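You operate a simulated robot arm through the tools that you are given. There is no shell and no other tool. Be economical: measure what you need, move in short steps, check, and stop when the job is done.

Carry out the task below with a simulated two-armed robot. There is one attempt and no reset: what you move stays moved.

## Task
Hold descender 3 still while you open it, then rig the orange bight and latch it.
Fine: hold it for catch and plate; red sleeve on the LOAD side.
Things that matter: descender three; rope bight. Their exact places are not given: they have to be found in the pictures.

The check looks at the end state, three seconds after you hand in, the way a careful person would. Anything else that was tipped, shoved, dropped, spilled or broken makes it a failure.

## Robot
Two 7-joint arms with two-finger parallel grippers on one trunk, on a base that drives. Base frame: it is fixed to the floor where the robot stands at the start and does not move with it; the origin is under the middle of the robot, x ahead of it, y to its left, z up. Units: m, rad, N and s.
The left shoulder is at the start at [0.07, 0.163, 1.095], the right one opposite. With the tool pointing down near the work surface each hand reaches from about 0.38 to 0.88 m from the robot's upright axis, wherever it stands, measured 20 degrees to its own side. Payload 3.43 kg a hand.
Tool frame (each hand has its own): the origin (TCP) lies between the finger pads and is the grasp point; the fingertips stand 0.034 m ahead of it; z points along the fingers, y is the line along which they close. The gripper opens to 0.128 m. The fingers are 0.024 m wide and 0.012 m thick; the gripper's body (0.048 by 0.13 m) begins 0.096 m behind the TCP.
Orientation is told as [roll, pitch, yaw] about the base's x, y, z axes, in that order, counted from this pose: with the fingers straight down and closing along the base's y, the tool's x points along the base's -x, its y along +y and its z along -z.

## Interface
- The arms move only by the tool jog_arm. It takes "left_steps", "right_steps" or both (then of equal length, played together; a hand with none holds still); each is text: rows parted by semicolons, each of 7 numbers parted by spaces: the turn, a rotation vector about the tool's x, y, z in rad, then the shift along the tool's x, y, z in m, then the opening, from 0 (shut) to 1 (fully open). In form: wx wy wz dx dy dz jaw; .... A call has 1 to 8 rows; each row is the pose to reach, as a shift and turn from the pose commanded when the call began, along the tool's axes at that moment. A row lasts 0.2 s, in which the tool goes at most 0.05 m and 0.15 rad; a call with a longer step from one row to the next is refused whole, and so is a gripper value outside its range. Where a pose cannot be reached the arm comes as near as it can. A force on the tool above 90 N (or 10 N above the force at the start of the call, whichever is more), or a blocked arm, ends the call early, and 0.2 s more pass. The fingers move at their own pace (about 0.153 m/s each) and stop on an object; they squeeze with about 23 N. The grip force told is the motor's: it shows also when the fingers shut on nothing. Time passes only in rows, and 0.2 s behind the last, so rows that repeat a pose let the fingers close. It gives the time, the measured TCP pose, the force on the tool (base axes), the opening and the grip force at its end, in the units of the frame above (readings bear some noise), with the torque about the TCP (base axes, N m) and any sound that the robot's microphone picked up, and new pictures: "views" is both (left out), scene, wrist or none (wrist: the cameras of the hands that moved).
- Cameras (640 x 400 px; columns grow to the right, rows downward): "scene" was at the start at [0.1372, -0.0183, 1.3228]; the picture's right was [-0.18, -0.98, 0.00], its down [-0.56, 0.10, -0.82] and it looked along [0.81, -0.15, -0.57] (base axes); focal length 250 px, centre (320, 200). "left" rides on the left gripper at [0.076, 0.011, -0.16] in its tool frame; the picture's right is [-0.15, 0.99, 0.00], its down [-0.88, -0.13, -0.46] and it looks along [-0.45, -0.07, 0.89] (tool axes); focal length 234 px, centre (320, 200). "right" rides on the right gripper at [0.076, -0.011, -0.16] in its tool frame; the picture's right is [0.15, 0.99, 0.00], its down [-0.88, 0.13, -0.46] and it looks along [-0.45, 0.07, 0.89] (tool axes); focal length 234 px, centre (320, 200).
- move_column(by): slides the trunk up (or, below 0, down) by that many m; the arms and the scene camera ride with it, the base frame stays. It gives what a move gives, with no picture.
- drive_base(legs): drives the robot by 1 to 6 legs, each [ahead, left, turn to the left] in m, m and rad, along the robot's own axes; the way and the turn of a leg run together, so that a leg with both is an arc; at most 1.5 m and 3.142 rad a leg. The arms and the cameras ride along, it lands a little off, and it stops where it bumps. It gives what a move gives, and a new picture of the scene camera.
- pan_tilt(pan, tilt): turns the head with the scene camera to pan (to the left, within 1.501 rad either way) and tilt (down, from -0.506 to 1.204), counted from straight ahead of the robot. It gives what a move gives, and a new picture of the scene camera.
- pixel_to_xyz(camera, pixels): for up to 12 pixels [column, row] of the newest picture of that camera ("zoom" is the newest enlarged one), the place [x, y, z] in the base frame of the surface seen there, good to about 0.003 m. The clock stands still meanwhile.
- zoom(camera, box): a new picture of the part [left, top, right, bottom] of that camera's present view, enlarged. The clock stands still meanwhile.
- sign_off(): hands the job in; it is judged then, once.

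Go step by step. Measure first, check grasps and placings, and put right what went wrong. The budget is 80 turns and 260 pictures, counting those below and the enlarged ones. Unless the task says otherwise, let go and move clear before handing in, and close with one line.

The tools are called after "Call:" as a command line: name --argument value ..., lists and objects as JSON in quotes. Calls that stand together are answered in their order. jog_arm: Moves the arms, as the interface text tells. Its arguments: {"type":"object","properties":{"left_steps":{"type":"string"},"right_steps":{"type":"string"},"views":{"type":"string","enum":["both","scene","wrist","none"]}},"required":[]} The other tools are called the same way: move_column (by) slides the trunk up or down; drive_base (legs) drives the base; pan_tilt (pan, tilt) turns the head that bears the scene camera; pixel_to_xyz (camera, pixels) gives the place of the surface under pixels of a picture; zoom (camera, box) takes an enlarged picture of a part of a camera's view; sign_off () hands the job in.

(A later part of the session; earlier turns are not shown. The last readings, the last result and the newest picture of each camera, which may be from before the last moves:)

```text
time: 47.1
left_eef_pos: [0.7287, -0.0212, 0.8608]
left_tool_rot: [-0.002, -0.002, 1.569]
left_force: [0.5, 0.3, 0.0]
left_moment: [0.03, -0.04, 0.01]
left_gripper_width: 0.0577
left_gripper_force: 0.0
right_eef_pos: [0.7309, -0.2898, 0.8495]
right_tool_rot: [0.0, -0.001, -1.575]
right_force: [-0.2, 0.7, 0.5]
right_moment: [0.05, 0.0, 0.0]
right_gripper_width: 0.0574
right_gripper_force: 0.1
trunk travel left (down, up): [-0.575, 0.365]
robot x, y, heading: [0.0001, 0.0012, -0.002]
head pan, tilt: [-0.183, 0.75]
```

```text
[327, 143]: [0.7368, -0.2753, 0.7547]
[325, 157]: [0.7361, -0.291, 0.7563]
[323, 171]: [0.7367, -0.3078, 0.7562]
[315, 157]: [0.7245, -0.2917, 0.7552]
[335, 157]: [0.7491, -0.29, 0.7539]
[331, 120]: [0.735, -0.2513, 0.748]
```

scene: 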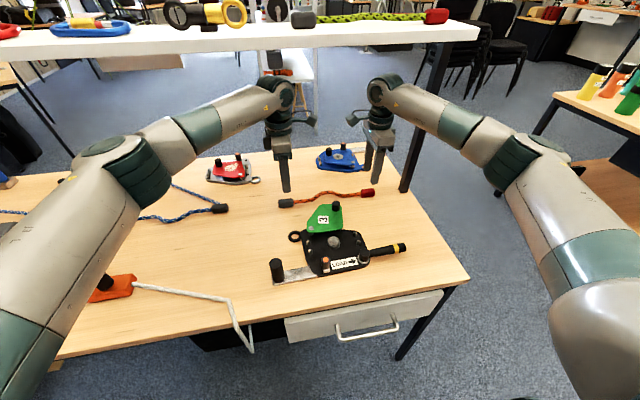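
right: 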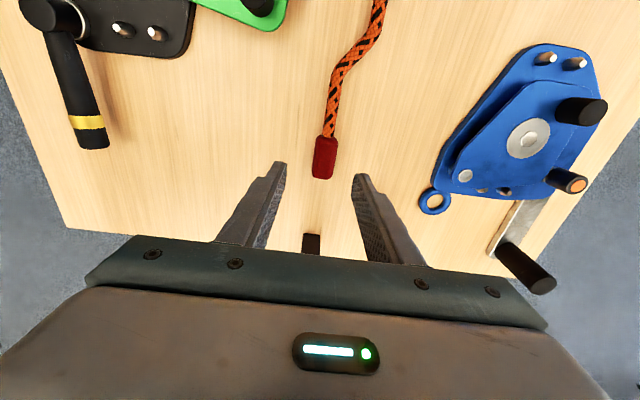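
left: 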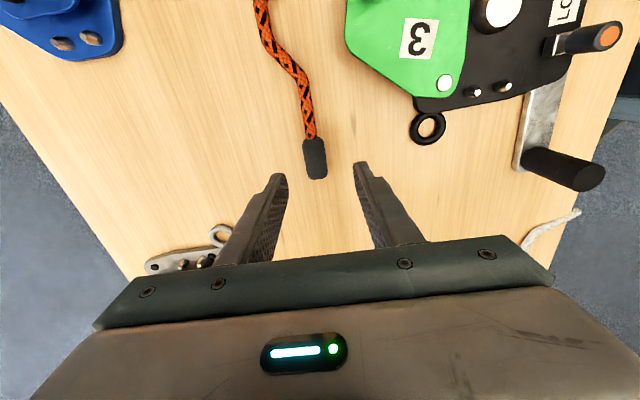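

The sleeve axes are at x≈0.7355. I'll correct by about 6 mm, lower both hands and close on the sleeves.

Call:
jog_arm --left_steps "0 0 0 -0.003 -0.0065 0.03 0.45; 0 0 0 -0.003 -0.0065 0.06 0.45; 0 0 0 -0.003 -0.0065 0.0895 0.45; 0 0 0 -0.003 -0.0065 0.0895 0.2; 0 0 0 -0.003 -0.0065 0.0895 0; 0 0 0 -0.003 -0.0065 0.0895 0; 0 0 0 -0.003 -0.0065 0.0895 0" --right_steps "0 0 0 0.002 0.005 0.03 0.45; 0 0 0 0.002 0.005 0.055 0.45; 0 0 0 0.002 0.005 0.078 0.45; 0 0 0 0.002 0.005 0.078 0.2; 0 0 0 0.002 0.005 0.078 0; 0 0 0 0.002 0.005 0.078 0; 0 0 0 0.002 0.005 0.078 0" --views "both"

```text
time: 48.8
left_eef_pos: [0.7352, -0.0183, 0.7734]
left_tool_rot: [-0.003, -0.001, 1.569]
left_force: [1.1, 0.9, 0.9]
left_moment: [0.11, -0.03, 0.12]
left_gripper_width: 0.0252
left_gripper_force: 23.3
right_eef_pos: [0.7341, -0.2853, 0.772]
right_tool_rot: [0.001, -0.002, -1.574]
right_force: [-1.6, -0.2, 0.7]
right_moment: [0.02, 0.02, 0.23]
right_gripper_width: 0.0255
right_gripper_force: 23.3
trunk travel left (down, up): [-0.575, 0.365]
robot x, y, heading: [-0.0004, 0.0006, 0.001]
head pan, tilt: [-0.183, 0.75]
```

scene: 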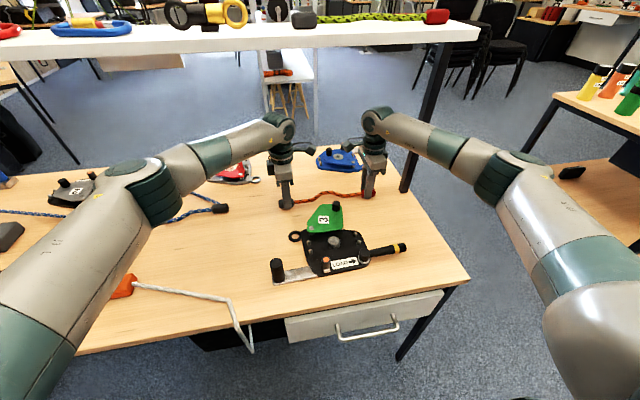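
right: 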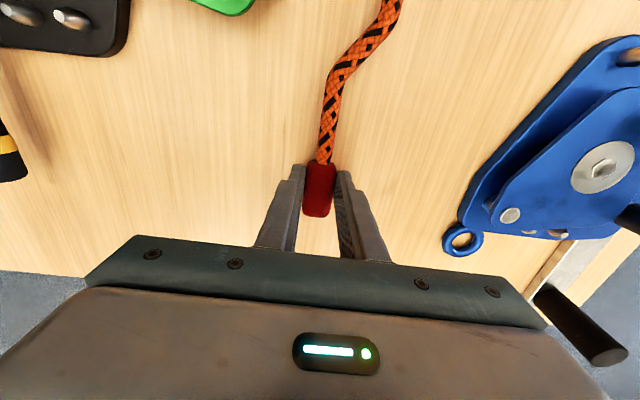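
left: 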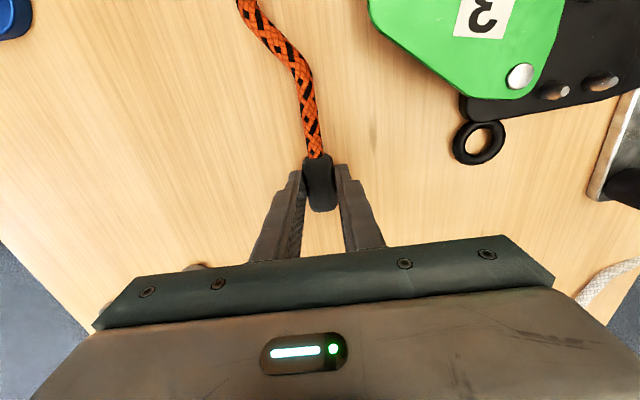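

Both sleeves are gripped at about 0.025 opening. I'll lift straight up 9 cm together and see how the rope behaves.

Call:
jog_arm --left_steps "0 0 0 0 0 -0.025 0; 0 0 0 0 0 -0.05 0; 0 0 0 0 0 -0.075 0; 0 0 0 0 0 -0.09 0; 0 0 0 0 0 -0.09 0" --right_steps "0 0 0 0 0 -0.025 0; 0 0 0 0 0 -0.05 0; 0 0 0 0 0 -0.075 0; 0 0 0 0 0 -0.09 0; 0 0 0 0 0 -0.09 0" --views "scene"

Call:
zoom --camera "scene" --box '[250, 120, 430, 240]'

Call:
pixel_to_xyz --camera "zoom" --pixels '[[320, 200]]'

```text
time: 50.0
left_eef_pos: [0.734, -0.0168, 0.8619]
left_tool_rot: [-0.001, 0.0, 1.569]
left_force: [2.7, -9.4, 3.6]
left_moment: [-0.69, -0.08, 0.36]
left_gripper_width: 0.0254
left_gripper_force: 23.0
right_eef_pos: [0.7356, -0.2841, 0.8633]
right_tool_rot: [0.0, 0.001, -1.571]
right_force: [-3.0, 7.8, -4.0]
right_moment: [-0.21, 0.09, 0.39]
right_gripper_width: 0.0253
right_gripper_force: 22.8
trunk travel left (down, up): [-0.575, 0.365]
robot x, y, heading: [0.0005, 0.0018, 0.002]
head pan, tilt: [-0.183, 0.75]
```

scene: 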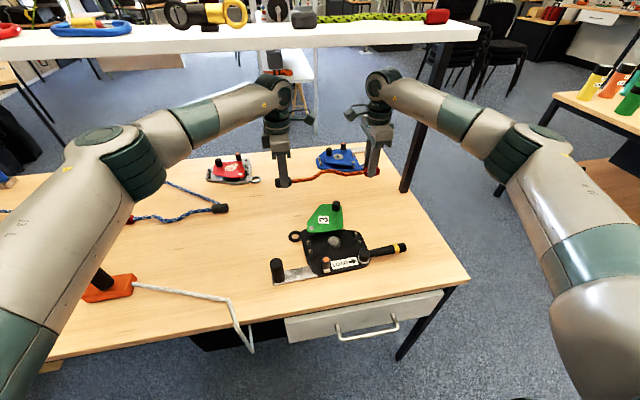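

```text
3.33 times, centred on (340, 180) of scene
```

zoom: 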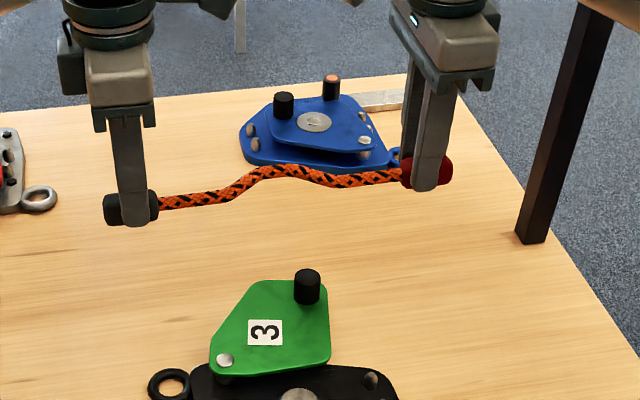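

```text
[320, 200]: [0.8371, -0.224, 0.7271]
```

The rope holds its shape as one stiff piece. I'll carry it level over the descender, aligning the bight with the boss at a 0.045 rad yaw, and check before lowering.

Call:
jog_arm --left_steps "0 0 -0.005 -0.0028 0.0242 0 0; 0 0 -0.011 -0.0055 0.0485 0 0; 0 0 -0.017 -0.0083 0.0727 0 0; 0 0 -0.022 -0.011 0.097 0 0; 0 0 -0.028 -0.0138 0.1212 0 0; 0 0 -0.034 -0.0166 0.1454 0 0; 0 0 -0.039 -0.0193 0.1697 0 0; 0 0 -0.045 -0.0221 0.1939 0 0" --right_steps "0 0 -0.005 0.0028 -0.0228 0 0; 0 0 -0.011 0.0056 -0.0456 0 0; 0 0 -0.017 0.0084 -0.0684 0 0; 0 0 -0.022 0.0112 -0.0912 0 0; 0 0 -0.028 0.014 -0.114 0 0; 0 0 -0.034 0.0168 -0.1368 0 0; 0 0 -0.039 0.0196 -0.1596 0 0; 0 0 -0.045 0.0224 -0.1824 0 0" --views "both"

Call:
zoom --camera "scene" --box '[260, 170, 420, 275]'

```text
time: 51.8
left_eef_pos: [0.5409, 0.0045, 0.8618]
left_tool_rot: [-0.003, -0.003, 1.616]
left_force: [0.1, -5.2, -2.8]
left_moment: [0.26, 0.04, -0.11]
left_gripper_width: 0.0255
left_gripper_force: 23.0
right_eef_pos: [0.5538, -0.2647, 0.8623]
right_tool_rot: [-0.001, -0.003, -1.53]
right_force: [-0.2, 4.9, 1.8]
right_moment: [0.4, -0.04, 0.11]
right_gripper_width: 0.0253
right_gripper_force: 23.0
trunk travel left (down, up): [-0.575, 0.365]
robot x, y, heading: [-0.0007, -0.001, -0.001]
head pan, tilt: [-0.183, 0.75]
```

scene: 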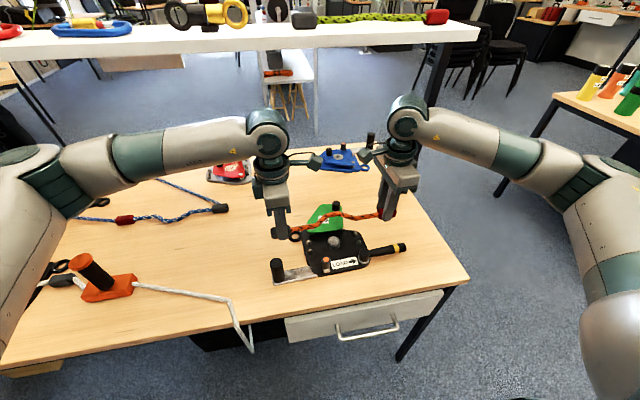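
right: 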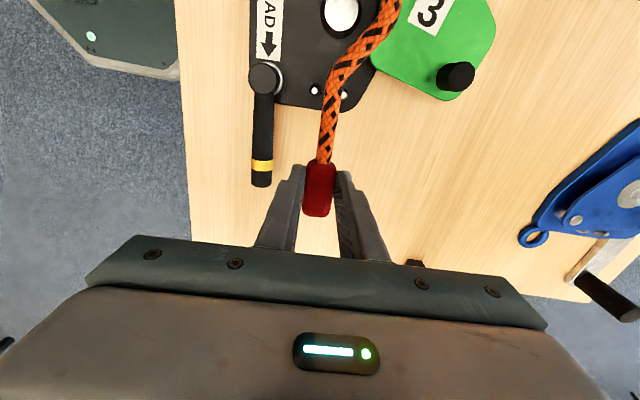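
left: 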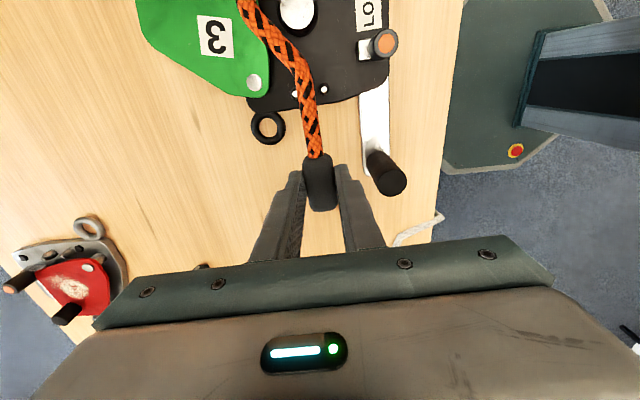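

```text
3.81 times, centred on (340, 222) of scene
```

zoom: 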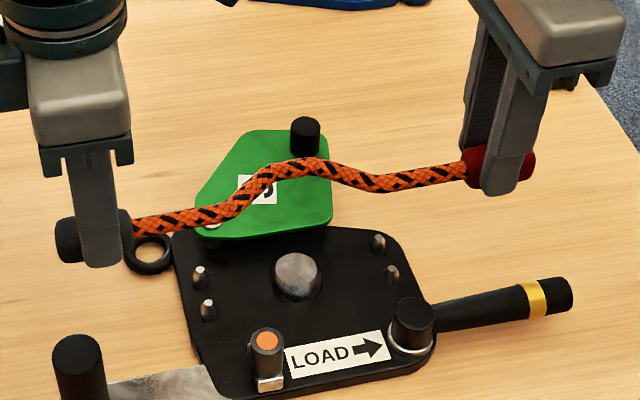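

The rope hangs over the channel. I'll compare the positions of the bight, boss, pins and plate edge.

Call:
pixel_to_xyz --camera "zoom" --pixels '[[160, 222], [200, 214], [245, 195], [285, 168], [310, 166], [345, 175], [395, 182], [440, 172], [297, 270], [199, 272], [208, 304], [379, 238]]'

Call:
pixel_to_xyz --camera "zoom" --pixels '[[391, 268], [305, 232], [260, 238], [230, 239], [322, 226], [297, 258], [280, 277], [315, 275]]'

```text
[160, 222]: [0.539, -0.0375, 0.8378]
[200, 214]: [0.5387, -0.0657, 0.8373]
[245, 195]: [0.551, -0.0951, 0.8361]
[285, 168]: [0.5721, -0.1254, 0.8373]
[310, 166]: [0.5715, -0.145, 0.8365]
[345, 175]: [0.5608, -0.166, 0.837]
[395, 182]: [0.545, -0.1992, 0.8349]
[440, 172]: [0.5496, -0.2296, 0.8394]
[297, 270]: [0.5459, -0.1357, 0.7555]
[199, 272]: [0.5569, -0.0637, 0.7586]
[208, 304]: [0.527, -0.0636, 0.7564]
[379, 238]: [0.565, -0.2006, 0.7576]
```

```text
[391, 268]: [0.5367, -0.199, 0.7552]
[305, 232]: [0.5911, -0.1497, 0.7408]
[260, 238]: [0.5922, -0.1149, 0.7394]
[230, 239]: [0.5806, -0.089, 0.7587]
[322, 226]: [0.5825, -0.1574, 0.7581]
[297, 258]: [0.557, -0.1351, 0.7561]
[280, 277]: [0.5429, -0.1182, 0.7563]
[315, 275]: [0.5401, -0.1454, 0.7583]
```

The bight centre is within about 2 mm of the boss. I'll apply that small correction, then lower slowly into the channel.

Call:
jog_arm --left_steps "0 0 -0.018 -0.002 0.0024 0.02 0; 0 0 -0.018 -0.002 0.0024 0.04 0; 0 0 -0.018 -0.002 0.0024 0.055 0; 0 0 -0.018 -0.002 0.0024 0.064 0; 0 0 -0.018 -0.002 0.0024 0.072 0; 0 0 -0.018 -0.002 0.0024 0.078 0; 0 0 -0.018 -0.002 0.0024 0.082 0" --right_steps "0 0 -0.018 0.002 0.0025 0.02 0; 0 0 -0.018 0.002 0.0025 0.04 0; 0 0 -0.018 0.002 0.0025 0.055 0; 0 0 -0.018 0.002 0.0025 0.064 0; 0 0 -0.018 0.002 0.0025 0.072 0; 0 0 -0.018 0.002 0.0025 0.078 0; 0 0 -0.018 0.002 0.0025 0.082 0" --views "both"

Call:
zoom --camera "scene" --box '[260, 170, 420, 275]'

```text
time: 53.4
left_eef_pos: [0.5365, 0.0071, 0.776]
left_tool_rot: [0.003, -0.005, 1.633]
left_force: [0.6, -6.4, -3.1]
left_moment: [-0.12, 0.1, 0.02]
left_gripper_width: 0.0255
left_gripper_force: 23.3
right_eef_pos: [0.5547, -0.2606, 0.7765]
right_tool_rot: [-0.005, -0.002, -1.51]
right_force: [-1.3, 8.6, 1.9]
right_moment: [0.67, -0.03, 0.06]
right_gripper_width: 0.0251
right_gripper_force: 23.2
trunk travel left (down, up): [-0.575, 0.365]
robot x, y, heading: [-0.0001, 0.0006, 0.004]
head pan, tilt: [-0.183, 0.75]
```

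scene: 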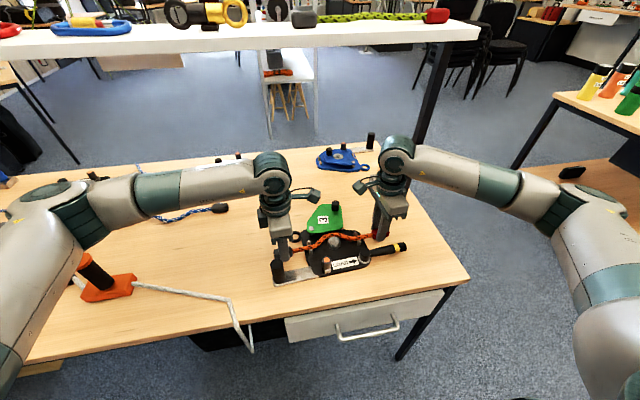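
right: 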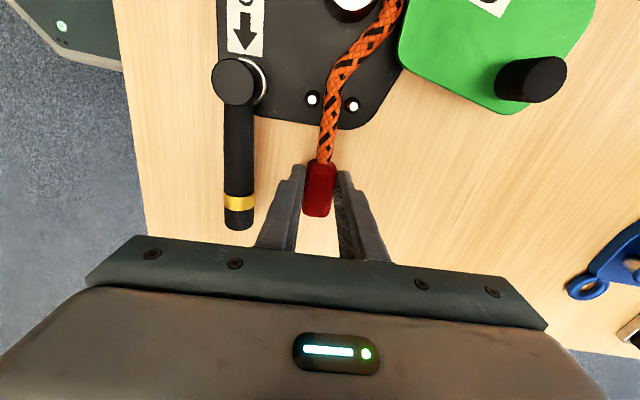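
left: 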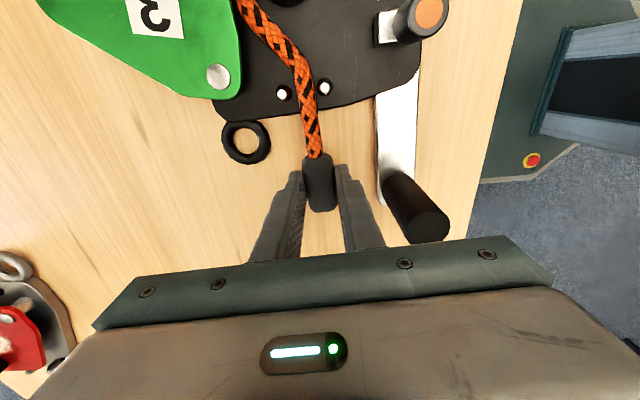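

```text
3.81 times, centred on (340, 222) of scene
```

zoom: 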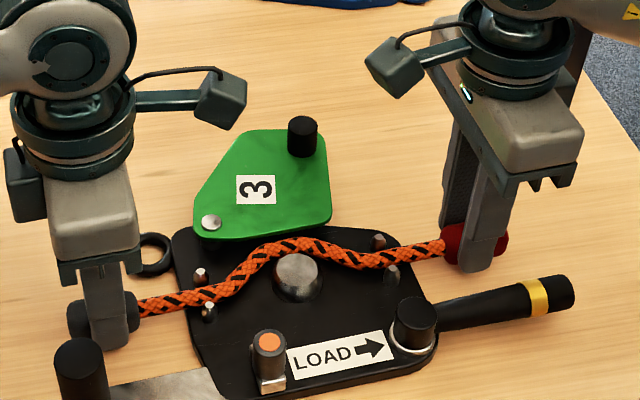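

The rope sits between both pin pairs and around the far side of the boss. I'll lower 2 mm more to seat it, open both hands, and rise.

Call:
jog_arm --left_steps "0 0 0 0 0 0.002 0; 0 0 0 0 0 0.002 0.15; 0 0 0 0 0 0.002 0.35; 0 0 0 0 0 0.002 0.38; 0 0 0 0 0 -0.03 0.38; 0 0 0 0 0 -0.07 0.38; 0 0 0 0 0 -0.1 0.4" --right_steps "0 0 0 0 0 0.002 0; 0 0 0 0 0 0.002 0.15; 0 0 0 0 0 0.002 0.35; 0 0 0 0 0 0.002 0.38; 0 0 0 0 0 -0.03 0.38; 0 0 0 0 0 -0.07 0.38; 0 0 0 0 0 -0.1 0.4" --views "scene"

Call:
zoom --camera "scene" --box '[260, 170, 420, 275]'

```text
time: 55.0
left_eef_pos: [0.5381, 0.0075, 0.8788]
left_tool_rot: [-0.004, -0.002, 1.632]
left_force: [-1.2, -0.6, 0.8]
left_moment: [-0.01, 0.0, 0.0]
left_gripper_width: 0.0511
left_gripper_force: 0.0
right_eef_pos: [0.5544, -0.2629, 0.8796]
right_tool_rot: [0.0, -0.002, -1.511]
right_force: [-0.4, -0.2, 0.5]
right_moment: [0.01, -0.02, -0.03]
right_gripper_width: 0.0511
right_gripper_force: 0.0
trunk travel left (down, up): [-0.575, 0.365]
robot x, y, heading: [-0.003, -0.0018, 0.005]
head pan, tilt: [-0.183, 0.75]
```

scene: 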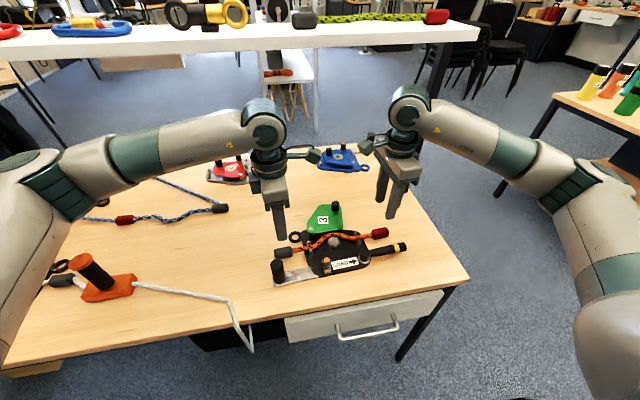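

```text
3.81 times, centred on (340, 222) of scene
```

zoom: 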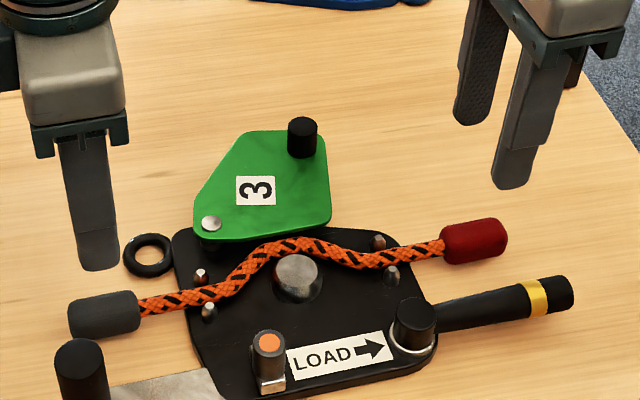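

The bight is rigged with the red sleeve on the LOAD side. Next, I'll bring the left hand back to its working angle over the hold post, and the right hand back toward yaw 0.

Call:
pixel_to_xyz --camera "zoom" --pixels '[[160, 300], [205, 292], [290, 246], [345, 255], [390, 255], [425, 248], [303, 125], [211, 222], [297, 270], [267, 340], [78, 350]]'

Call:
jog_arm --left_steps "0 0 0.145 -0.003 0.008 0 0.5; 0 0 0.29 -0.006 0.016 0 0.6; 0 0 0.435 -0.009 0.024 0 0.7; 0 0 0.58 -0.012 0.032 0 0.7; 0 0 0.725 -0.015 0.04 0 0.7; 0 0 0.87 -0.018 0.048 0 0.7; 0 0 1.015 -0.021 0.056 0 0.7; 0 0 1.16 -0.0249 0.0622 0 0.7" --right_steps "0 0 -0.145 0 0 0 0.5; 0 0 -0.29 0 0 0 0.5; 0 0 -0.435 0 0 0 0.5; 0 0 -0.58 0 0 0 0.5; 0 0 -0.725 0 0 0 0.5; 0 0 -0.87 0 0 0 0.5; 0 0 -1.015 0 0 0 0.5; 0 0 -1.16 0 0 0 0.5" --views "none"

Call:
jog_arm --left_steps "0 0 0.145 0 0 0 0.7; 0 0 0.29 0 0 0 0.7; 0 0 0.435 0 0 0 0.7; 0 0 0.58 0 0 0 0.7; 0 0 0.725 0 0 0 0.7; 0 0 0.87 0 0 0 0.7; 0 0 1.015 0 0 0 0.7; 0 0 1.16 0 0 0 0.7" --right_steps "0 0 -0.12 0 0 0 0.5; 0 0 -0.24 0 0 0 0.5; 0 0 -0.35 0 0 0 0.5; 0 0 -0.35 0 0 0 0.5; 0 0 -0.35 0 0 0 0.5; 0 0 -0.35 0 0 0 0.5; 0 0 -0.35 0 0 0 0.5; 0 0 -0.35 0 0 0 0.5" --views "none"

```text
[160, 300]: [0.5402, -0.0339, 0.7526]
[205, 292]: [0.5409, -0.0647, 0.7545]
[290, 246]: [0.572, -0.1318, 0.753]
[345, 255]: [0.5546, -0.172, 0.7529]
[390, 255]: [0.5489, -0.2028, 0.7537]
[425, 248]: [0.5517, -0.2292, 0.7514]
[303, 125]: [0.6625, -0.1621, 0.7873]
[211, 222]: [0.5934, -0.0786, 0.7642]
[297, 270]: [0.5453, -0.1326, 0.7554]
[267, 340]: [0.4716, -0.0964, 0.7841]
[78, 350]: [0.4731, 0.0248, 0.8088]
```

```text
time: 56.8
left_eef_pos: [0.4757, 0.03, 0.8781]
left_tool_rot: [0.0, -0.003, 0.469]
left_force: [-1.1, 0.2, -0.3]
left_moment: [0.03, -0.04, 0.0]
left_gripper_width: 0.0896
left_gripper_force: 0.0
right_eef_pos: [0.5556, -0.2626, 0.881]
right_tool_rot: [-0.003, 0.001, -0.35]
right_force: [0.0, -0.6, -1.0]
right_moment: [-0.03, 0.0, 0.03]
right_gripper_width: 0.064
right_gripper_force: 0.1
trunk travel left (down, up): [-0.575, 0.365]
robot x, y, heading: [-0.0005, -0.0023, 0.004]
head pan, tilt: [-0.183, 0.75]
```

```text
time: 58.5
left_eef_pos: [0.4745, 0.0292, 0.8799]
left_tool_rot: [0.003, -0.002, -0.693]
left_force: [0.2, 0.2, -1.1]
left_moment: [0.01, -0.02, -0.04]
left_gripper_width: 0.0895
left_gripper_force: 0.1
right_eef_pos: [0.5555, -0.2615, 0.8809]
right_tool_rot: [-0.003, -0.002, -0.001]
right_force: [-0.5, -0.4, 0.1]
right_moment: [0.01, 0.01, -0.01]
right_gripper_width: 0.0642
right_gripper_force: 0.1
trunk travel left (down, up): [-0.575, 0.365]
robot x, y, heading: [0.0008, 0.0008, 0.0]
head pan, tilt: [-0.183, 0.75]
```

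The rope lies flat at z≈0.753 all along. I'll finish turning the left hand and look at the post before gripping.

Call:
jog_arm --left_steps "0 0 0.14 0 0 0.01 0.7; 0 0 0.28 0 0 0.02 0.7; 0 0 0.42 0 0 0.02 0.7; 0 0 0.55 0 0 0.02 0.7" --right_steps "0 0 0 -0.025 0.02 0 0.45; 0 0 0 -0.05 0.045 0 0.45; 0 0 0 -0.08 0.07 0 0.45; 0 0 0 -0.108 0.099 0 0.45" --views "both"

Call:
zoom --camera "left" --box '[240, 130, 400, 240]'

Call:
zoom --camera "right" --box '[200, 80, 440, 230]'

```text
time: 59.5
left_eef_pos: [0.4771, 0.0287, 0.8584]
left_tool_rot: [0.002, -0.001, -1.24]
left_force: [-0.4, -0.4, 0.0]
left_moment: [-0.02, 0.03, -0.03]
left_gripper_width: 0.0895
left_gripper_force: 0.1
right_eef_pos: [0.6648, -0.1632, 0.8813]
right_tool_rot: [-0.003, 0.001, -0.001]
right_force: [0.3, -0.1, 0.7]
right_moment: [0.01, 0.02, 0.01]
right_gripper_width: 0.0575
right_gripper_force: 0.1
trunk travel left (down, up): [-0.575, 0.365]
robot x, y, heading: [0.0025, 0.0025, 0.001]
head pan, tilt: [-0.183, 0.75]
```

scene: 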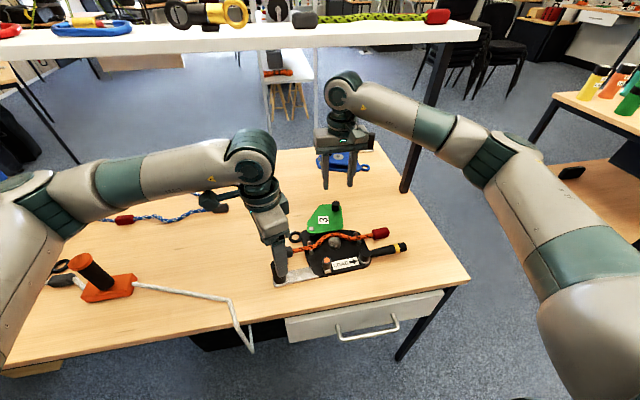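
right: 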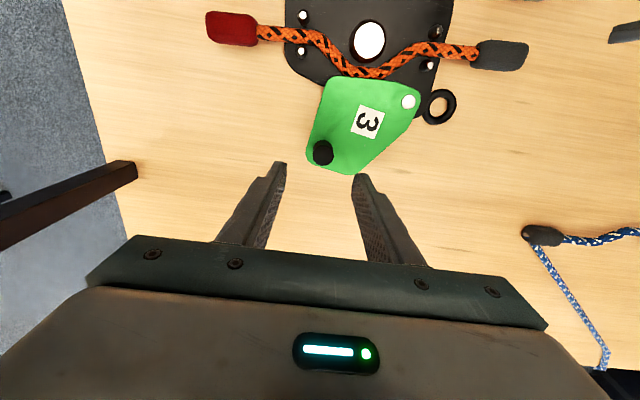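
left: 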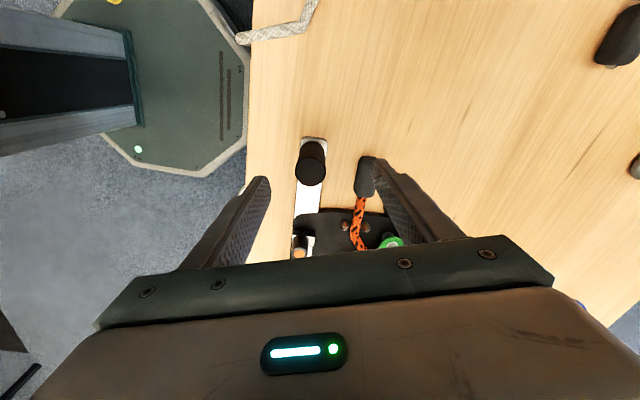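

```text
3.64 times, centred on (320, 185) of left
```

zoom: 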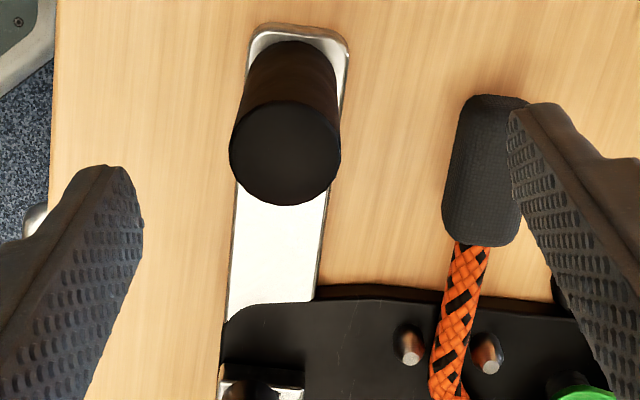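

```text
2.67 times, centred on (320, 155) of right
```

zoom: 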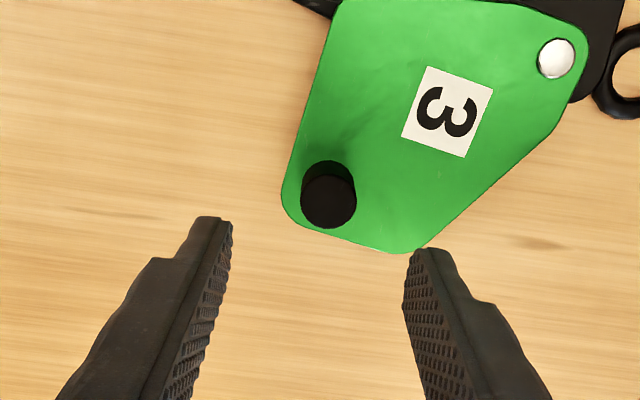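

The grey sleeve is close to the left hand's outer finger, so I'll narrow the opening. First I'll measure the post and knob.

Call:
pixel_to_xyz --camera "left" --pixels '[[311, 171], [304, 171], [319, 171], [311, 163], [311, 179]]'

Call:
pixel_to_xyz --camera "zoom" --pixels '[[328, 203], [310, 203], [348, 203], [328, 185], [328, 220], [557, 58]]'

```text
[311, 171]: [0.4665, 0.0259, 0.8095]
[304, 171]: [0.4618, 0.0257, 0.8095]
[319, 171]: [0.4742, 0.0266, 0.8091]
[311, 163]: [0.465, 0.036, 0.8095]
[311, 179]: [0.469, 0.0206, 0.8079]
```

```text
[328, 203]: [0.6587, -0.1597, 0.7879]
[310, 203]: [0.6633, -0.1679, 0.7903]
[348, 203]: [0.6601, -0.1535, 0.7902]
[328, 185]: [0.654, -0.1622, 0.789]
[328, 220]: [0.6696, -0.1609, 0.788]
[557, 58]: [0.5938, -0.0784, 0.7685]
```

The post is at about (0.4705,0.0265) and the knob at (0.661,-0.161). I'll grip the post with the left hand and the knob with the right.

Call:
jog_arm --left_steps "0 0 0 0 -0.007 0 0.4; 0 0 0 0 -0.007 0.035 0.4; 0 0 0 0 -0.007 0.07 0.4; 0 0 0 0 -0.007 0.07 0; 0 0 0 0 -0.007 0.07 0; 0 0 0 0 -0.007 0.07 0; 0 0 0 0 -0.007 0.07 0; 0 0 0 0 -0.007 0.07 0" --right_steps "0 0 0 0.004 0.002 0 0.45; 0 0 0 0.004 0.002 0.035 0.45; 0 0 0 0.004 0.002 0.0785 0.45; 0 0 0 0.004 0.002 0.0785 0.45; 0 0 0 0.004 0.002 0.0785 0.45; 0 0 0 0.004 0.002 0.0785 0.1; 0 0 0 0.004 0.002 0.0785 0; 0 0 0 0.004 0.002 0.0785 0" --views "scene"

Call:
zoom --camera "scene" --box '[260, 170, 420, 275]'

```text
time: 61.4
left_eef_pos: [0.4703, 0.0258, 0.7893]
left_tool_rot: [0.001, -0.001, -1.237]
left_force: [1.7, -2.9, 0.3]
left_moment: [0.02, 0.58, -0.3]
left_gripper_width: 0.0289
left_gripper_force: 22.4
right_eef_pos: [0.6587, -0.1618, 0.8021]
right_tool_rot: [0.001, 0.002, 0.0]
right_force: [-4.2, 2.5, 0.1]
right_moment: [0.09, 0.13, 0.17]
right_gripper_width: 0.0232
right_gripper_force: 22.8
trunk travel left (down, up): [-0.575, 0.365]
robot x, y, heading: [0.0024, 0.0017, -0.001]
head pan, tilt: [-0.183, 0.75]
```

scene: 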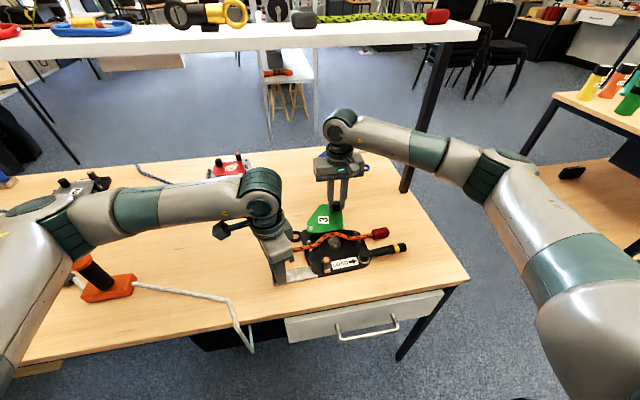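

```text
3.81 times, centred on (340, 222) of scene
```

zoom: 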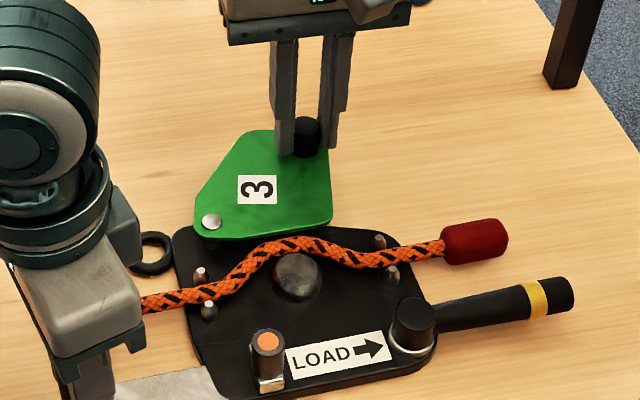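

Both grips are good, and the knob sits at about 309° around the rivet. I'll swing it back along the arc to about 240°.

Call:
jog_arm --right_steps "0 0 0 0.0136 -0.0093 0 0; 0 0 0 0.0286 -0.0165 0 0; 0 0 0 0.0446 -0.0212 0 0; 0 0 0 0.0611 -0.0234 0 0; 0 0 0 0.0777 -0.0229 0 0; 0 0 0 0.094 -0.0199 0 0; 0 0 0 0.108 -0.0151 0 0; 0 0 0 0.1196 -0.0093 0 0" --views "scene"

Call:
zoom --camera "scene" --box '[260, 170, 420, 275]'

```text
time: 63.1
left_eef_pos: [0.4712, 0.0267, 0.7877]
left_tool_rot: [0.003, 0.001, -1.237]
left_force: [-1.4, 5.3, 0.1]
left_moment: [-0.27, 0.36, 0.26]
left_gripper_width: 0.029
left_gripper_force: 23.4
right_eef_pos: [0.5406, -0.1708, 0.8018]
right_tool_rot: [-0.003, 0.003, -0.002]
right_force: [-0.3, -5.2, -3.9]
right_moment: [-0.07, 0.01, -0.36]
right_gripper_width: 0.0231
right_gripper_force: 22.8
trunk travel left (down, up): [-0.575, 0.365]
robot x, y, heading: [0.0013, 0.0004, 0.003]
head pan, tilt: [-0.183, 0.75]
```

scene: 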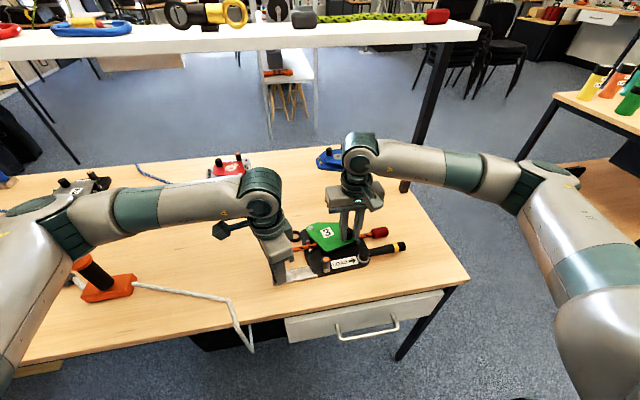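

```text
3.81 times, centred on (340, 222) of scene
```

zoom: 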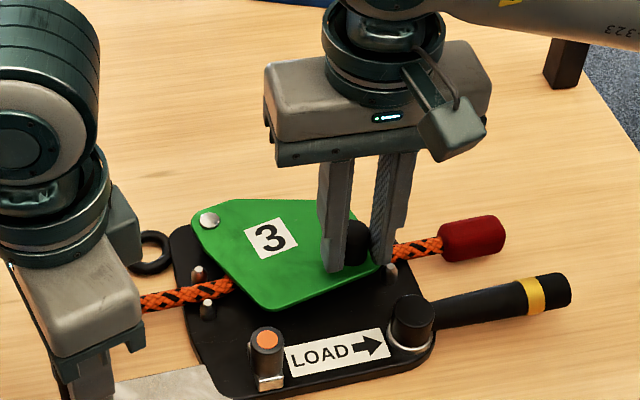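

The plate is nearly closed and the base hasn't moved. I'll do the last 10° slowly.

Call:
jog_arm --right_steps "0 0 0 0.004 0.0025 0 0; 0 0 0 0.0078 0.005 0 0; 0 0 0 0.011 0.0073 0 0; 0 0 0 0.0137 0.0094 0 0; 0 0 0 0.0137 0.0094 0 0" --views "scene"

Call:
zoom --camera "scene" --box '[280, 190, 400, 270]'

```text
time: 64.3
left_eef_pos: [0.4694, 0.0263, 0.7894]
left_tool_rot: [0.0, 0.001, -1.238]
left_force: [-0.4, 5.9, -0.2]
left_moment: [-0.32, 0.69, 0.42]
left_gripper_width: 0.0288
left_gripper_force: 22.8
right_eef_pos: [0.5268, -0.1605, 0.8011]
right_tool_rot: [-0.001, 0.0, -0.003]
right_force: [-1.8, -5.9, -0.9]
right_moment: [0.09, -0.09, -0.32]
right_gripper_width: 0.023
right_gripper_force: 23.6
trunk travel left (down, up): [-0.575, 0.365]
robot x, y, heading: [-0.0, -0.0026, -0.001]
head pan, tilt: [-0.183, 0.75]
```

scene: 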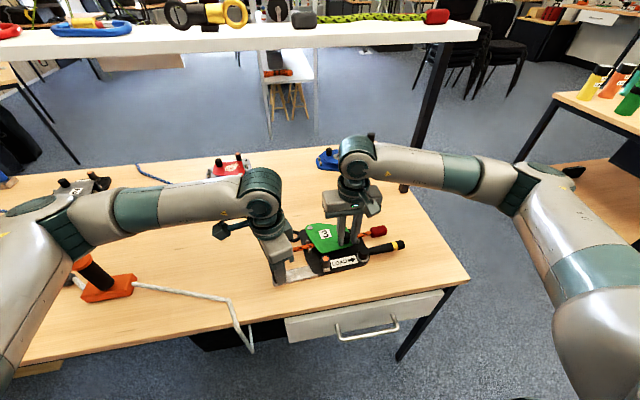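

```text
5.00 times, centred on (340, 230) of scene
```

zoom: 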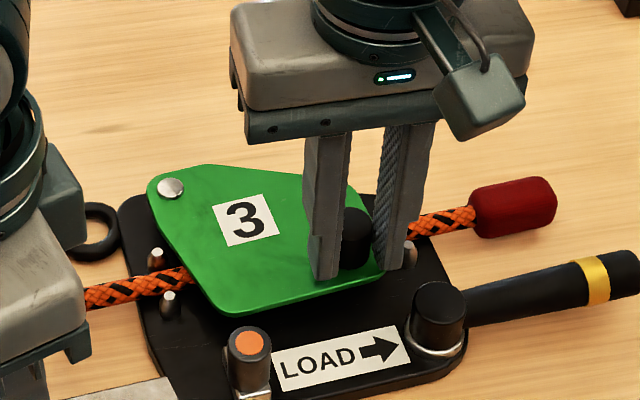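

The plate looks nearly closed. I'll compare its angle with the base numerically before latching.

Call:
pixel_to_xyz --camera "zoom" --pixels '[[171, 188], [355, 214], [156, 256], [171, 300], [410, 248], [250, 342], [225, 305], [370, 277], [438, 295], [250, 395]]'

Call:
zoom --camera "right" --box '[220, 80, 460, 230]'

```text
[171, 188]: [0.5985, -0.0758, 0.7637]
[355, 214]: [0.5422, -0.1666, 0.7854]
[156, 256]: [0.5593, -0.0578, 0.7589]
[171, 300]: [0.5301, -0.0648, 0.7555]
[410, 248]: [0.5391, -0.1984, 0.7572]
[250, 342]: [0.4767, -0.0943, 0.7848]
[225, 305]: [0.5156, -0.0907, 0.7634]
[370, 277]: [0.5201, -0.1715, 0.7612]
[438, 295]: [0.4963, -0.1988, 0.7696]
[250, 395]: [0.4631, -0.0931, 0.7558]
```

```text
2.67 times, centred on (340, 155) of right
```

zoom: 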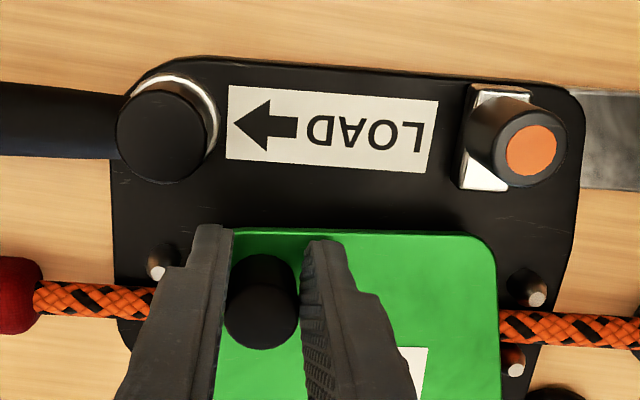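

The plate angle relative to the base, about 226.5°, matches the closed position. I'll release the knob and bring the right hand above the catch.

Call:
jog_arm --right_steps "0 0 0 0 0 0 0.2; 0 0 0 0 0 0 0.4; 0 0 0 0 0 -0.03 0.4; 0 0 0 0 0 -0.06 0.4; 0 0 0 0.025 0.033 -0.06 0.4; 0 0 0 0.0503 0.0665 -0.06 0.4; 0 0 0 0.0503 0.0665 -0.04 0.4" --views "both"

Call:
zoom --camera "scene" --box '[280, 190, 400, 270]'

Call:
zoom --camera "right" --box '[220, 100, 420, 225]'

Call:
pixel_to_xyz --camera "zoom" --pixels '[[320, 200], [310, 215], [330, 215], [310, 160]]'

```text
time: 66.0
left_eef_pos: [0.4705, 0.027, 0.7896]
left_tool_rot: [0.004, 0.002, -1.237]
left_force: [1.3, 0.4, 0.1]
left_moment: [-0.16, 0.44, 0.05]
left_gripper_width: 0.0289
left_gripper_force: 22.8
right_eef_pos: [0.4765, -0.0923, 0.8397]
right_tool_rot: [0.0, -0.001, -0.001]
right_force: [-0.6, 0.8, -0.7]
right_moment: [0.02, 0.01, -0.01]
right_gripper_width: 0.0513
right_gripper_force: 0.0
trunk travel left (down, up): [-0.575, 0.365]
robot x, y, heading: [0.0006, -0.0024, 0.004]
head pan, tilt: [-0.183, 0.75]
```

scene: 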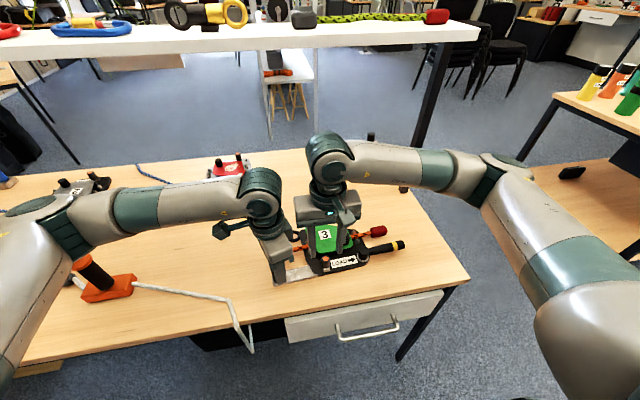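
right: 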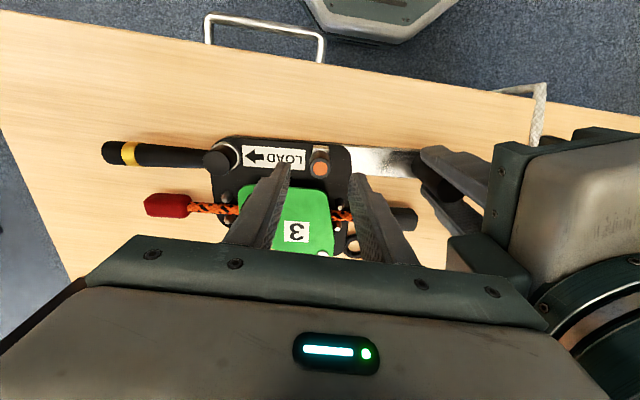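

```text
5.00 times, centred on (340, 230) of scene
```

zoom: 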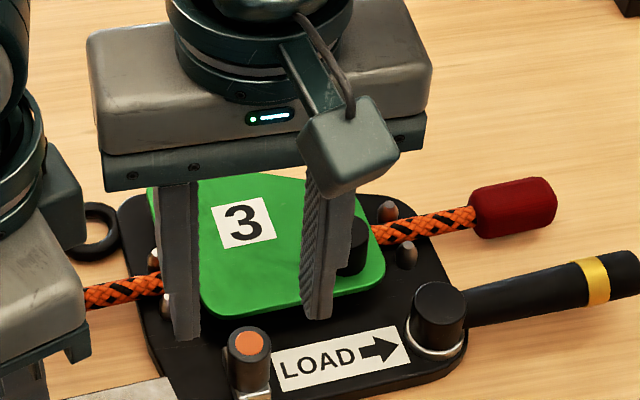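

```text
3.20 times, centred on (320, 162) of right
```

zoom: 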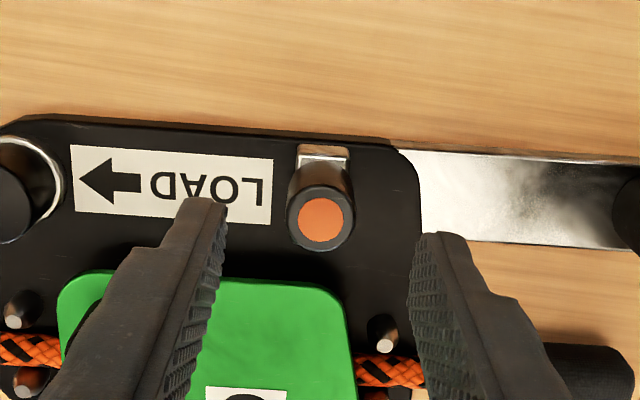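

```text
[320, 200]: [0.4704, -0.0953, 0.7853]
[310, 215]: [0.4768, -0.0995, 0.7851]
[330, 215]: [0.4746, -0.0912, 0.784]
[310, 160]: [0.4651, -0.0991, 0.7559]
```

The catch centre is about (0.475,-0.0945). I'll descend, grip it, and slide it toward +x by 12 mm.

Call:
jog_arm --right_steps "0 0 0 0.0015 -0.0022 0.02 0.4; 0 0 0 0.0015 -0.0022 0.0355 0.4; 0 0 0 0.0015 -0.0022 0.0355 0.1; 0 0 0 0.0015 -0.0022 0.0355 0; 0 0 0 0.0015 -0.0022 0.0355 0; 0 0 0 -0.0025 -0.002 0.0355 0; 0 0 0 -0.0065 -0.0017 0.0355 0; 0 0 0 -0.0105 -0.0014 0.0355 0" --views "wrist"

Call:
zoom --camera "scene" --box '[280, 190, 400, 270]'

```text
time: 67.8
left_eef_pos: [0.4703, 0.0264, 0.7887]
left_tool_rot: [0.001, 0.0, -1.24]
left_force: [4.7, -28.5, -0.6]
left_moment: [0.45, 0.18, 0.08]
left_gripper_width: 0.0291
left_gripper_force: 23.0
right_eef_pos: [0.4872, -0.0941, 0.8068]
right_tool_rot: [0.004, 0.0, -0.001]
right_force: [-2.7, 27.7, 3.0]
right_moment: [0.72, 0.42, 0.06]
right_gripper_width: 0.0212
right_gripper_force: 23.1
trunk travel left (down, up): [-0.575, 0.365]
robot x, y, heading: [0.0005, 0.0036, -0.002]
head pan, tilt: [-0.183, 0.75]
```

right: 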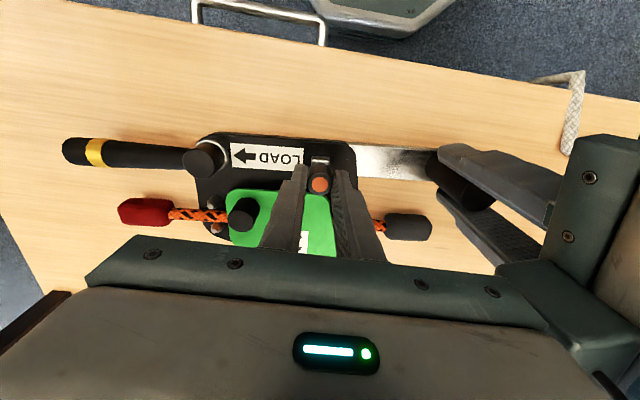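

```text
5.00 times, centred on (340, 230) of scene
```

zoom: 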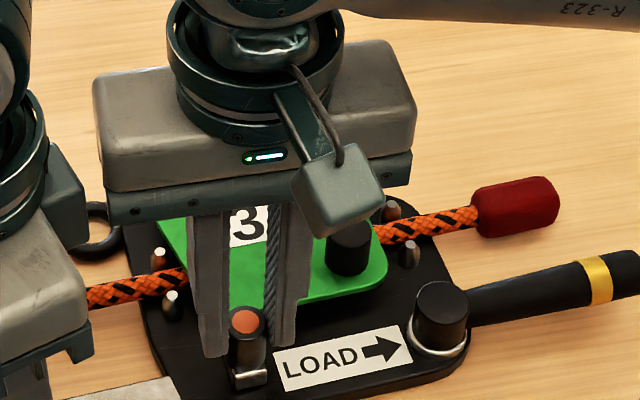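

The catch has slid about 12 mm, with some sideways preload (27 N in y). I'll relieve that and push the last few millimetres until it stops.

Call:
jog_arm --right_steps "0 0 0 0 0.003 0 0; 0 0 0 -0.002 0.003 0 0; 0 0 0 -0.004 0.003 0 0; 0 0 0 -0.004 0.003 0 0" --views "wrist"

Call:
zoom --camera "scene" --box '[280, 190, 400, 270]'

```text
time: 68.8
left_eef_pos: [0.4694, 0.0258, 0.789]
left_tool_rot: [0.003, -0.001, -1.237]
left_force: [3.5, -18.8, -1.0]
left_moment: [-0.95, 0.48, 0.17]
left_gripper_width: 0.0289
left_gripper_force: 23.2
right_eef_pos: [0.4907, -0.0918, 0.8061]
right_tool_rot: [0.002, 0.0, -0.001]
right_force: [-2.5, 13.7, 8.0]
right_moment: [0.55, 0.11, -0.03]
right_gripper_width: 0.0214
right_gripper_force: 23.0
trunk travel left (down, up): [-0.575, 0.365]
robot x, y, heading: [-0.0019, -0.0009, -0.003]
head pan, tilt: [-0.183, 0.75]
```

right: 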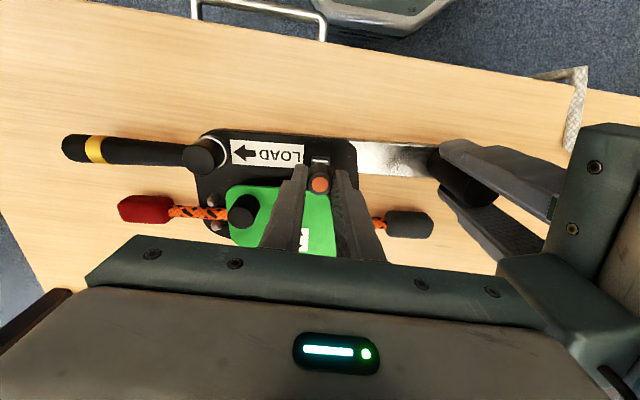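

```text
5.00 times, centred on (340, 230) of scene
```

zoom: 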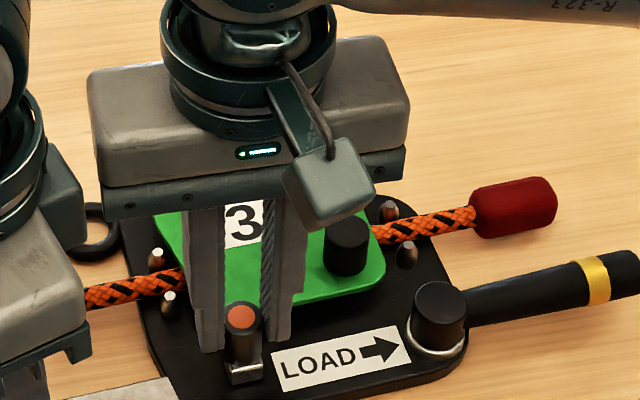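

The catch is now about 16 mm from where it was, still with low force in x. I'll push 3 mm more to find the stop.

Call:
jog_arm --right_steps "0 0 0 -0.0015 0.002 0 0; 0 0 0 -0.003 0.002 0 0; 0 0 0 -0.003 0.002 0 0" --views "none"

Call:
zoom --camera "scene" --box '[280, 190, 400, 270]'

```text
time: 69.5
left_eef_pos: [0.4699, 0.0278, 0.789]
left_tool_rot: [0.004, 0.001, -1.236]
left_force: [10.2, -3.2, 0.1]
left_moment: [-0.67, 0.29, 0.55]
left_gripper_width: 0.0289
left_gripper_force: 23.1
right_eef_pos: [0.4947, -0.0907, 0.8053]
right_tool_rot: [-0.004, 0.003, -0.002]
right_force: [-13.5, 3.5, 6.3]
right_moment: [0.23, 0.77, 0.04]
right_gripper_width: 0.0213
right_gripper_force: 23.5
trunk travel left (down, up): [-0.575, 0.365]
robot x, y, heading: [0.0022, 0.0039, -0.0]
head pan, tilt: [-0.183, 0.75]
```

```text
5.00 times, centred on (340, 230) of scene
```

zoom: 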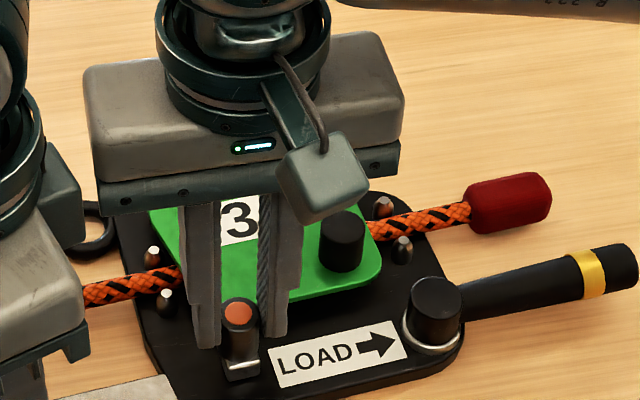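

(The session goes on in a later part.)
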